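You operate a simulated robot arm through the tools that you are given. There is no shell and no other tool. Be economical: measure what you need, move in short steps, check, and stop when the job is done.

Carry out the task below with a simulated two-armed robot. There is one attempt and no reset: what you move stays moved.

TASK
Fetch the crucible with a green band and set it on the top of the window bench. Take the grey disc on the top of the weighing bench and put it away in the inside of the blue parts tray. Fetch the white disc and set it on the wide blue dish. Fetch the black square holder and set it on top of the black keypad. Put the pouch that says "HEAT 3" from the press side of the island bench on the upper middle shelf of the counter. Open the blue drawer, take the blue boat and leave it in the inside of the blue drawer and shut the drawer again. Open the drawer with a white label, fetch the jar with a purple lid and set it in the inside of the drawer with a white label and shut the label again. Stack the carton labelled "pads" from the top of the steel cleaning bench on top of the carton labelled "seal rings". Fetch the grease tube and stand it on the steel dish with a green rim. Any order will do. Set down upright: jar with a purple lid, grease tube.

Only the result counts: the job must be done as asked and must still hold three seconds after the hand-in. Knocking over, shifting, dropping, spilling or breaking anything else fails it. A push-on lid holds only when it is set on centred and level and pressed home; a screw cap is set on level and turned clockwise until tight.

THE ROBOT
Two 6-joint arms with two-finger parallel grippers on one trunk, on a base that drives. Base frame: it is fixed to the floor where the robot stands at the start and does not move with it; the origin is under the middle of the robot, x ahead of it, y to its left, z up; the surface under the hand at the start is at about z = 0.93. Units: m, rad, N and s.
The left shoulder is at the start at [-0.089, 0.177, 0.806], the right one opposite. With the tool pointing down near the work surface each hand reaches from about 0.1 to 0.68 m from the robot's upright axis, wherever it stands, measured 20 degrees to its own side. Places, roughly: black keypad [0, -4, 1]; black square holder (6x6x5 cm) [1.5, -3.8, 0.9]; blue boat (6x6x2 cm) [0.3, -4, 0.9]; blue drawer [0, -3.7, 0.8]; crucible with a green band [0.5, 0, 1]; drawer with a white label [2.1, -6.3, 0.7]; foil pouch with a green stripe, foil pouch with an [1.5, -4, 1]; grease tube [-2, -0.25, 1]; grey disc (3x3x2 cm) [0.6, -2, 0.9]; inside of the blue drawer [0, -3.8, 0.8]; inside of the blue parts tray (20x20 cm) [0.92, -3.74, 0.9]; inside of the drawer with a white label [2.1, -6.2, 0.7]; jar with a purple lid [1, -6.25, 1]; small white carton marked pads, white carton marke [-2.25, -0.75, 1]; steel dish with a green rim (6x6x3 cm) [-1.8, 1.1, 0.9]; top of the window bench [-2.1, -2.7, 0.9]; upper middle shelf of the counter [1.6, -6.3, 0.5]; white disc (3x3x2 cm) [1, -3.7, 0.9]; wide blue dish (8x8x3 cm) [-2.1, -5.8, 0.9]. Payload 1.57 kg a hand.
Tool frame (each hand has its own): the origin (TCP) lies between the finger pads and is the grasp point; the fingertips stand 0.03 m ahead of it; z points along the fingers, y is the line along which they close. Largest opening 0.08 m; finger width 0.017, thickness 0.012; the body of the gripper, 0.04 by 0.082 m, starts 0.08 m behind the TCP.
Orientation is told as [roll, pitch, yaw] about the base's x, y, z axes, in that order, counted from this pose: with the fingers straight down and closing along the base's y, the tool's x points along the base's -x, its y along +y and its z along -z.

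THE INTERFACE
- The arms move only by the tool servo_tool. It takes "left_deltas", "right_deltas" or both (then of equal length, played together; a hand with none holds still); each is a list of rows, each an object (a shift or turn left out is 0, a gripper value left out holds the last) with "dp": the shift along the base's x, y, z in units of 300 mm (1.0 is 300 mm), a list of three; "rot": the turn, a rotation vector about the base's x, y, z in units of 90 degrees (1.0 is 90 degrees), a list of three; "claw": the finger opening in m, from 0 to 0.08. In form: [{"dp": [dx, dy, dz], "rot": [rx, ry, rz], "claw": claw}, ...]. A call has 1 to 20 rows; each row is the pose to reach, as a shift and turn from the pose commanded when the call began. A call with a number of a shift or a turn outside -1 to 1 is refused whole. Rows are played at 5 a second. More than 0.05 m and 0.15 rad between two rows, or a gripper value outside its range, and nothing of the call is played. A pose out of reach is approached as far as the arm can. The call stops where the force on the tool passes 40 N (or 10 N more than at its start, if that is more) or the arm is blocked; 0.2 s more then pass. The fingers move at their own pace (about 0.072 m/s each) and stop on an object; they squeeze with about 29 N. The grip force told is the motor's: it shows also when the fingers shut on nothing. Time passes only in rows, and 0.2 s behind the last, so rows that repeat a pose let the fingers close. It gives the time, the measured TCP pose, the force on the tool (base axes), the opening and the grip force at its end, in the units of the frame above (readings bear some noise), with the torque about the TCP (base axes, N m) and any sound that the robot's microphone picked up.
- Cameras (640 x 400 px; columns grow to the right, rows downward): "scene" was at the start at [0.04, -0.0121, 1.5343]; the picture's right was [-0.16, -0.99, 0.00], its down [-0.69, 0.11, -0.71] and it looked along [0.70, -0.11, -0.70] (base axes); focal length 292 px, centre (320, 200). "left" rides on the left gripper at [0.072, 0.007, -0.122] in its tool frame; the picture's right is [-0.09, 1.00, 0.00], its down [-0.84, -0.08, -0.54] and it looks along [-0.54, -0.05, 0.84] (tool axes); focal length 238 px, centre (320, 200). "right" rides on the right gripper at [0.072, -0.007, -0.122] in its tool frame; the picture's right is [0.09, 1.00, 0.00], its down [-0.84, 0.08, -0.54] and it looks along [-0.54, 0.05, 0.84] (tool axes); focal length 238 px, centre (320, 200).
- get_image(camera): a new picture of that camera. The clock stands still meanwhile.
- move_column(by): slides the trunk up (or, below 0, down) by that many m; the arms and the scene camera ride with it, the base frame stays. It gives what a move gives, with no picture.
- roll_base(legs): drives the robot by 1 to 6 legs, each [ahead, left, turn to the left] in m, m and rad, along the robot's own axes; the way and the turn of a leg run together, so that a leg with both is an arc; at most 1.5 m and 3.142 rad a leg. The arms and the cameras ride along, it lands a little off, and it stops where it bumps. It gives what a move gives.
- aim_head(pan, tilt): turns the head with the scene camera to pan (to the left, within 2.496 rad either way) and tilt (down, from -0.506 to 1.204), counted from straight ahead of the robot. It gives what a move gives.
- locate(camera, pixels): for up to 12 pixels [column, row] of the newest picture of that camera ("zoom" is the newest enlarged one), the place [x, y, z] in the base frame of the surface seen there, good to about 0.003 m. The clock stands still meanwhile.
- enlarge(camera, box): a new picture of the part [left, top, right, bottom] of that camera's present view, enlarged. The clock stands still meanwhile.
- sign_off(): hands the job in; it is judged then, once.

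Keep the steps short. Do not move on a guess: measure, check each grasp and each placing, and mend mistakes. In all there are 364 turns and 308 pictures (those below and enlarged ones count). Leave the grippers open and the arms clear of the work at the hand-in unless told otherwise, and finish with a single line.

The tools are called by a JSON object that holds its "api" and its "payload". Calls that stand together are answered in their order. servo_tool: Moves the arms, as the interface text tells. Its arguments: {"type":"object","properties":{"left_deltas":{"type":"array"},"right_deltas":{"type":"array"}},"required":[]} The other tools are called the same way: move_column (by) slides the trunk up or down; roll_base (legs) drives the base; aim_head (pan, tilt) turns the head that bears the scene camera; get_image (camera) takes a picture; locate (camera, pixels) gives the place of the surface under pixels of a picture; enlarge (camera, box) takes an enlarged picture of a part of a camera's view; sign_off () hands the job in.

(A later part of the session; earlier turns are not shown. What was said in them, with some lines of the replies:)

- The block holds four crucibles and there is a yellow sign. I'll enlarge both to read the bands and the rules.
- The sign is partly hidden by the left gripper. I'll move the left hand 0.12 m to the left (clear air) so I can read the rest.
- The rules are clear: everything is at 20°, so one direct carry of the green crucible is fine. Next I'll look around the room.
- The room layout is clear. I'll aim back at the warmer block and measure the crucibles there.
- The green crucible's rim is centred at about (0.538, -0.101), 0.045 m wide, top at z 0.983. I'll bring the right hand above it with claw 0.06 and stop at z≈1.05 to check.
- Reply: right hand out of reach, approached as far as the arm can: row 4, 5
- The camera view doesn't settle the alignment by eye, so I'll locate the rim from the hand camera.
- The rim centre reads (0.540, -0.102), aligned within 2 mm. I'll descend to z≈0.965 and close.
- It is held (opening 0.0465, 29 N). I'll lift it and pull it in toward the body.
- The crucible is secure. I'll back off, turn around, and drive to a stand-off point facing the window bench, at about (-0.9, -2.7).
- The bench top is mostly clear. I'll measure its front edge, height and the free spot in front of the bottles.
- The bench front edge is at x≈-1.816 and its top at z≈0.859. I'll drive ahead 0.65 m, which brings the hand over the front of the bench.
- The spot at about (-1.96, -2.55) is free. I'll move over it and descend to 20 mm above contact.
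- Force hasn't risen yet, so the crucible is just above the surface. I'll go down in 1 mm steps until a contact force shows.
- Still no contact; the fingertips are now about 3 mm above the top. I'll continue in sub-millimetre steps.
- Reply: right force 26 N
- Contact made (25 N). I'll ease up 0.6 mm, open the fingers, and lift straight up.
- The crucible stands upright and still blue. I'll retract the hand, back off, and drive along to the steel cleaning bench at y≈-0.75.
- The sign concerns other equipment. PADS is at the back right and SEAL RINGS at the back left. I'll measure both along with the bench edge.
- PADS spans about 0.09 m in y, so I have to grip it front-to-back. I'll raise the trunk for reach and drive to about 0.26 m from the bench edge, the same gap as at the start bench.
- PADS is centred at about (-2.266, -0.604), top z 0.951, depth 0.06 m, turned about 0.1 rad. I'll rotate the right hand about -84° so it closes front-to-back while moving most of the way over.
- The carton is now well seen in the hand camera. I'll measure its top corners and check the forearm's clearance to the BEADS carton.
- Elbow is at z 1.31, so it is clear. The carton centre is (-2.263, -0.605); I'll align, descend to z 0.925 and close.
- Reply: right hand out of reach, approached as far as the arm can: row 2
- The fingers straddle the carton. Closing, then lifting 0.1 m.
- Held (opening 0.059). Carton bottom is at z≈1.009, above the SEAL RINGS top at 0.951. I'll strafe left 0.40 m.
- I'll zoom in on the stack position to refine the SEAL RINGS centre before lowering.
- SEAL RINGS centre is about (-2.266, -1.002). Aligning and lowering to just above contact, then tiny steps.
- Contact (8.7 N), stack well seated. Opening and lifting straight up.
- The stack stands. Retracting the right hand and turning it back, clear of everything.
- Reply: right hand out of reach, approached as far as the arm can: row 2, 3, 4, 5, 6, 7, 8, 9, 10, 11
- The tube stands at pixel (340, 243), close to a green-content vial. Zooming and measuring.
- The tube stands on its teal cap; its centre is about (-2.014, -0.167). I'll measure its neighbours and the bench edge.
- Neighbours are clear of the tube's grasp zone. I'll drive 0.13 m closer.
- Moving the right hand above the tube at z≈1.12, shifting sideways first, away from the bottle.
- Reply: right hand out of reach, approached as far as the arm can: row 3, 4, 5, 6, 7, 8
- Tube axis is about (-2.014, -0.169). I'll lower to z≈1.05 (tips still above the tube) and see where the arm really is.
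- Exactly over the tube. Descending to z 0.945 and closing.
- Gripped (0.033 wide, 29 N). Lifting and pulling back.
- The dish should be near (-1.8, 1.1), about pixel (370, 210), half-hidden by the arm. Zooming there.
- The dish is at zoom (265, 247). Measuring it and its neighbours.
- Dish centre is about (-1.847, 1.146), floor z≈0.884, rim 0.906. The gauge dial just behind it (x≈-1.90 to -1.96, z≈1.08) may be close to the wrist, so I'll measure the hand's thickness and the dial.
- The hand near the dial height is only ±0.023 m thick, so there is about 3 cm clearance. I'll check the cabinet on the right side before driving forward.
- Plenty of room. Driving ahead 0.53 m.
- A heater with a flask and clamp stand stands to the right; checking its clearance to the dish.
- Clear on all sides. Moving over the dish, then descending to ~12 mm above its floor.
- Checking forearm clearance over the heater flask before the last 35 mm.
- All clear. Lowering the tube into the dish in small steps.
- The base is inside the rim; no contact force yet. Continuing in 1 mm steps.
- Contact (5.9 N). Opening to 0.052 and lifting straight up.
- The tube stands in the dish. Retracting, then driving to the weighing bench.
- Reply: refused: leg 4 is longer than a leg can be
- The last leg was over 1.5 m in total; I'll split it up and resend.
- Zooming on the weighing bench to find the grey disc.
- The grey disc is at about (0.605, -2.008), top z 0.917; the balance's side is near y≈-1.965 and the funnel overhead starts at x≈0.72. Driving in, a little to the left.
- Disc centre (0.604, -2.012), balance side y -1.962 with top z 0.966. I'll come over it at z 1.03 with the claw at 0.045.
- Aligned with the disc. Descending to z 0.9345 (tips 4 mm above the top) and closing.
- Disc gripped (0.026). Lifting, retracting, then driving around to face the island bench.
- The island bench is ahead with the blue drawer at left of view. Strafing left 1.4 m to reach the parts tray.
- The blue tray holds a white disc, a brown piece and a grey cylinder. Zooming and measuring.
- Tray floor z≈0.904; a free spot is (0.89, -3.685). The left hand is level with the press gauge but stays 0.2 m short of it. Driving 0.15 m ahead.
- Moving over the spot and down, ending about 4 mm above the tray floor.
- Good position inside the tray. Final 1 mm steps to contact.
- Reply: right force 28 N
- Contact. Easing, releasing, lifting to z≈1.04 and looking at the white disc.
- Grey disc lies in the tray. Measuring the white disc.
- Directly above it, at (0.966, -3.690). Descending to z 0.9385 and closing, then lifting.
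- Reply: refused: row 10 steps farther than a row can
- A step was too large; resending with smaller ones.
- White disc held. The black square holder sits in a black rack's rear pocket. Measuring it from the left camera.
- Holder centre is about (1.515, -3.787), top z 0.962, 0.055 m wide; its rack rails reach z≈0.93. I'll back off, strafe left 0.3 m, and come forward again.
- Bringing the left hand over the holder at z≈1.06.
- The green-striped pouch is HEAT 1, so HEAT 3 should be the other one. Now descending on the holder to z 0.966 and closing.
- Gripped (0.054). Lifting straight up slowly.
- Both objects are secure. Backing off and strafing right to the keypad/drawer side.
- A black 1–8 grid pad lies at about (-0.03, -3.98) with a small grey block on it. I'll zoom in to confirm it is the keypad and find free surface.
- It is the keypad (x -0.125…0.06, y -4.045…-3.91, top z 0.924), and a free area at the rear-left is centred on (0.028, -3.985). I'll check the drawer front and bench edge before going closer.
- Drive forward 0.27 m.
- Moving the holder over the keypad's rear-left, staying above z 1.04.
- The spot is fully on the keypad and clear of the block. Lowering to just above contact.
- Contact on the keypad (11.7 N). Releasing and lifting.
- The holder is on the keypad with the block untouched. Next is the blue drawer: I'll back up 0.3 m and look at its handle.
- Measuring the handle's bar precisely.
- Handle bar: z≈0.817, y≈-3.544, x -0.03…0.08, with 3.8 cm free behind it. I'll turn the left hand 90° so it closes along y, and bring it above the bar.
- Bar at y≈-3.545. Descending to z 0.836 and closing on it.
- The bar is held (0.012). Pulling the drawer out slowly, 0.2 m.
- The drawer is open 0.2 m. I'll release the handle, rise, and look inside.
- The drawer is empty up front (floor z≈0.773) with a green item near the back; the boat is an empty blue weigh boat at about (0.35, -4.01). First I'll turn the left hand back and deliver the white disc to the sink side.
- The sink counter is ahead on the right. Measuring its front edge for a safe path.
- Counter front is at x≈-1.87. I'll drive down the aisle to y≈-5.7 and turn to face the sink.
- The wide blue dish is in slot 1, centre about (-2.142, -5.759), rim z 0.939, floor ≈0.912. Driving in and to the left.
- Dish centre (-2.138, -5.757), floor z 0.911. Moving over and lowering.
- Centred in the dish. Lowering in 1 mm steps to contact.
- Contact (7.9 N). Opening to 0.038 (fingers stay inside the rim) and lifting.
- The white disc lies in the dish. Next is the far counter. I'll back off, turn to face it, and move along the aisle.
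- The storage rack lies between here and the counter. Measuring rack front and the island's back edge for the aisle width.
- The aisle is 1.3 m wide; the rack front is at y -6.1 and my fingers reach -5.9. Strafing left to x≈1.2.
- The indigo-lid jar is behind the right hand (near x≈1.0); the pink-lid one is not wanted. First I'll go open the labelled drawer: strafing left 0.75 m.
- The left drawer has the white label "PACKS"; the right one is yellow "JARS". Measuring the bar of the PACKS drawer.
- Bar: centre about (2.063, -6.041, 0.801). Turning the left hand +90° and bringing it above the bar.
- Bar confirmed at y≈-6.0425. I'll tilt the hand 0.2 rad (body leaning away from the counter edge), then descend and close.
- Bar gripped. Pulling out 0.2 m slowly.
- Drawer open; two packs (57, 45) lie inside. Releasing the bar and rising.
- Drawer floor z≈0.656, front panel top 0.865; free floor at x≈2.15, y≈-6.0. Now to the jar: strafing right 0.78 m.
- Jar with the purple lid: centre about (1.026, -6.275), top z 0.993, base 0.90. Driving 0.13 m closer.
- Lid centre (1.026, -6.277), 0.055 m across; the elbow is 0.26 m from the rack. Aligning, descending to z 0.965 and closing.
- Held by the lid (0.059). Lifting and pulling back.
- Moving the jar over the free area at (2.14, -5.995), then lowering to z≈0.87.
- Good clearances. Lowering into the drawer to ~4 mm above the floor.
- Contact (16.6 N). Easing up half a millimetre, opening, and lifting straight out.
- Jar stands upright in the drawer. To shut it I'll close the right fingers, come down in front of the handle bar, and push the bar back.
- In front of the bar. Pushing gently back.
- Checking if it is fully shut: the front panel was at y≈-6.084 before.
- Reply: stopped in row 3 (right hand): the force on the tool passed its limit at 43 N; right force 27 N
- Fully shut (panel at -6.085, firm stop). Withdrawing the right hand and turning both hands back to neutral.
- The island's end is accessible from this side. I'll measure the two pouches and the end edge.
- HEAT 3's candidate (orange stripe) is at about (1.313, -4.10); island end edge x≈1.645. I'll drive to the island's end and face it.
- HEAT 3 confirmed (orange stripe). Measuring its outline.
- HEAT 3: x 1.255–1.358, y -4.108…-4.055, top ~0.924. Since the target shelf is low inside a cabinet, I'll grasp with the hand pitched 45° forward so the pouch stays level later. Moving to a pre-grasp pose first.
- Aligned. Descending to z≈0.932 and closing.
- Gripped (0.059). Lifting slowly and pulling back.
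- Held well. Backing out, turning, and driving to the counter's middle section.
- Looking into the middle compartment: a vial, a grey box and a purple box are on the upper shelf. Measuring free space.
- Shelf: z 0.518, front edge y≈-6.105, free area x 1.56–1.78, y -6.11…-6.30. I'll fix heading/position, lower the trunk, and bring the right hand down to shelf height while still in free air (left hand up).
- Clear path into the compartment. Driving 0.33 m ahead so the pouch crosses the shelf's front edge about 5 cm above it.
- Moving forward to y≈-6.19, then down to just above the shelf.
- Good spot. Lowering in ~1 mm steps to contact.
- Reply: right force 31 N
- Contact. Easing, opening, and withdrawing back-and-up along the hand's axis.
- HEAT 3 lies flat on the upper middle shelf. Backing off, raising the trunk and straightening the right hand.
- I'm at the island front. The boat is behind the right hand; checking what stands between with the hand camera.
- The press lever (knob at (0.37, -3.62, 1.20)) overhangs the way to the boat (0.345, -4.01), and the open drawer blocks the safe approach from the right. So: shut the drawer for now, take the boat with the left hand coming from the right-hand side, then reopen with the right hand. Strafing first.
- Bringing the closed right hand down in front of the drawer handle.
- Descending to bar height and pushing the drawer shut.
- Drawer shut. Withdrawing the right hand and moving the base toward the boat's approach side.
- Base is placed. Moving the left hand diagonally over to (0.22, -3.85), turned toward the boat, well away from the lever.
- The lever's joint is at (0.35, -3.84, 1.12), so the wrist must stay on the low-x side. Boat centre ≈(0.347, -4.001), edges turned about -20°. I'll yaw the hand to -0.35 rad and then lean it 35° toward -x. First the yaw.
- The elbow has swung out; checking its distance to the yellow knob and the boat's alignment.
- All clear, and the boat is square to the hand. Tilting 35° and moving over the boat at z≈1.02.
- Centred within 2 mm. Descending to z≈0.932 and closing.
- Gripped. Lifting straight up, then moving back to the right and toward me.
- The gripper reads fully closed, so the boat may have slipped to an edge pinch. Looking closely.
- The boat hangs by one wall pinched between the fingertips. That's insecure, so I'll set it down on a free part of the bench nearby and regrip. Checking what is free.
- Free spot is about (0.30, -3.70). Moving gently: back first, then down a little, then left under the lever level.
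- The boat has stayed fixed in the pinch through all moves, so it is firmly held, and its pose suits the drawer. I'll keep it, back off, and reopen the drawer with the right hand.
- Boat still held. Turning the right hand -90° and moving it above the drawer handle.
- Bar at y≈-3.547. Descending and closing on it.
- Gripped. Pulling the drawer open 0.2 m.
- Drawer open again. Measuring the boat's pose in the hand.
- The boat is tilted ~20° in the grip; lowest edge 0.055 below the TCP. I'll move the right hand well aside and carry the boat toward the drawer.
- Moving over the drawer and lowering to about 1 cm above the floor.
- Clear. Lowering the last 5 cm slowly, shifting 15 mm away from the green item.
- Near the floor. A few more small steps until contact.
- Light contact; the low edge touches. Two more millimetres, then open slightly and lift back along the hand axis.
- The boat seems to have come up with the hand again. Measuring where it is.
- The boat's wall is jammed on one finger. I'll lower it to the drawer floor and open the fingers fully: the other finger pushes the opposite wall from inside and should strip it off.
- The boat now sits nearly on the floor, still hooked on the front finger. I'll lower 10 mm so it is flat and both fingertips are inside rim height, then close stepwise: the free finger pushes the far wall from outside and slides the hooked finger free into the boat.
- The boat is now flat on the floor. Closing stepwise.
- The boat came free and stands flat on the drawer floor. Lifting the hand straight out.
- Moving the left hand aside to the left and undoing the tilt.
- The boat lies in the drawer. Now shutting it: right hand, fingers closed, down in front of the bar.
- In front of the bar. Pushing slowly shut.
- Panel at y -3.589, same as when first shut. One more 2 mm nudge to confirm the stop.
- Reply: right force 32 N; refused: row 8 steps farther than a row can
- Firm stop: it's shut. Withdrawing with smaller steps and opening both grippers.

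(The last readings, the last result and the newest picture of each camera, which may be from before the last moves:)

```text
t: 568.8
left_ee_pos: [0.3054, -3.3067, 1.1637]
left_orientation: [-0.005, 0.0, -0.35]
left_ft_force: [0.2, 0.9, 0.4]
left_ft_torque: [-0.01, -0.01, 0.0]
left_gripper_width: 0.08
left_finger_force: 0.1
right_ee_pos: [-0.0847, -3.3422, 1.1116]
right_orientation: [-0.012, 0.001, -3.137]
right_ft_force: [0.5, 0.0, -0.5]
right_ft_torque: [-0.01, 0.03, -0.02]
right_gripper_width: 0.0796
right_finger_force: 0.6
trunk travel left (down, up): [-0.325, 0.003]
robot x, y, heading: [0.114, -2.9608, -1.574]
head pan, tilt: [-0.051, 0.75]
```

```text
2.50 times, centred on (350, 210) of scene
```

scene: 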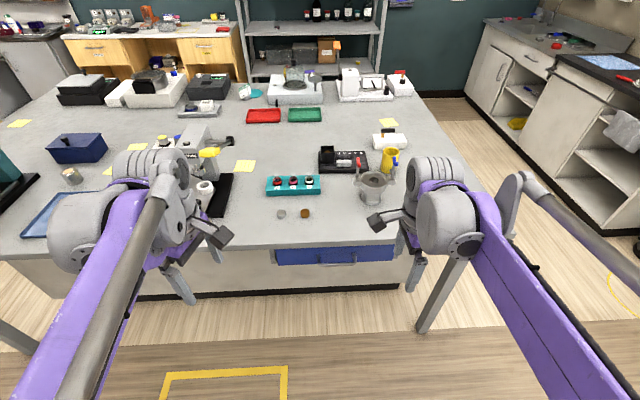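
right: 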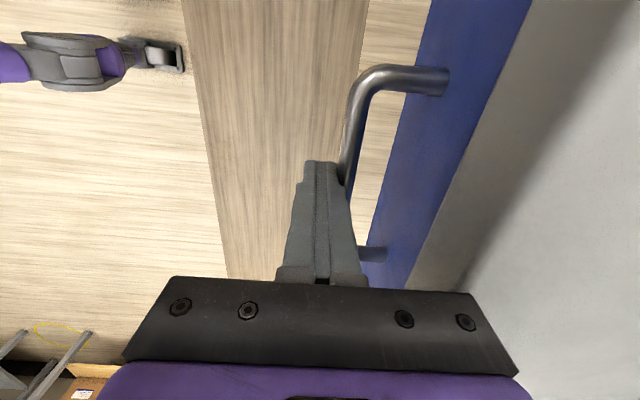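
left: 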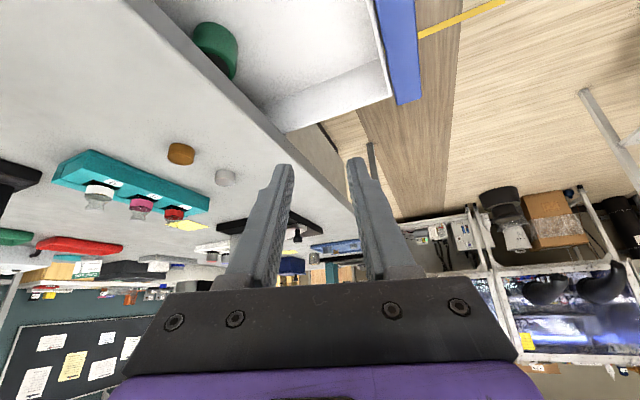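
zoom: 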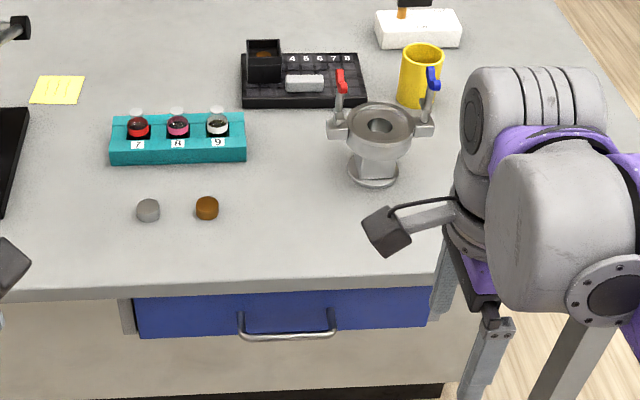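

All done here. A final look across the room at the crucible, the carton stack and the tube.

{"api": "aim_head", "payload": {"pan": -1.75, "tilt": 0.3}}

{"api": "get_image", "payload": {"camera": "scene"}}

{"api": "enlarge", "payload": {"camera": "scene", "box": [200, 120, 460, 250]}}

```text
t: 570.5
left_ee_pos: [0.3064, -3.3071, 1.1623]
left_orientation: [-0.002, -0.001, -0.352]
left_ft_force: [0.5, 0.4, 0.7]
left_ft_torque: [0.03, -0.01, 0.01]
left_gripper_width: 0.08
left_finger_force: 0.1
right_ee_pos: [-0.0835, -3.3427, 1.1101]
right_orientation: [-0.013, 0.0, -3.138]
right_ft_force: [0.1, -0.7, 0.5]
right_ft_torque: [0.01, -0.01, 0.03]
right_gripper_width: 0.0801
right_finger_force: 0.0
trunk travel left (down, up): [-0.325, 0.003]
robot x, y, heading: [0.1147, -2.9599, -1.576]
head pan, tilt: [-1.751, 0.3]
```

```text
63 pictures are left
```

scene: 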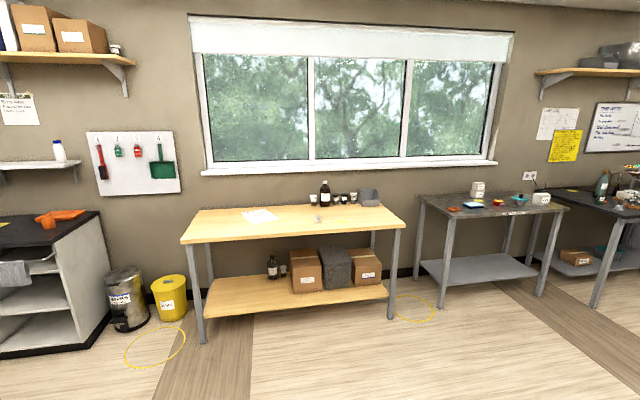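

```text
2.46 times, centred on (330, 185) of scene
```

zoom: 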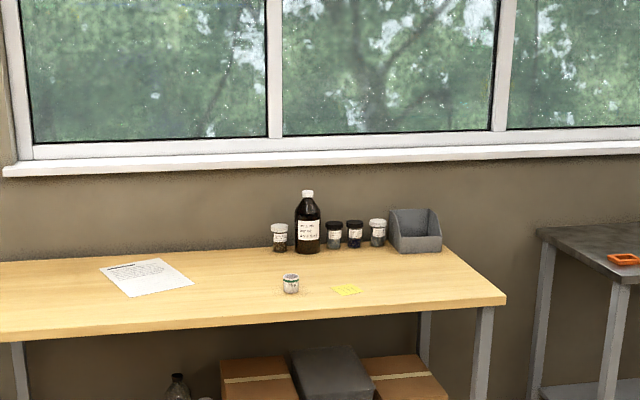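

The crucible and the carton stack still stand; arms are clear and both grippers are open. Handing in.

{"api": "sign_off", "payload": {}}

```text
The job is handed in.
```

All nine tasks were carried out and the job is handed in; I saw each item in place as I set it down, but the blue boat jammed on a finger twice before it came free and lay flat in its shut drawer.
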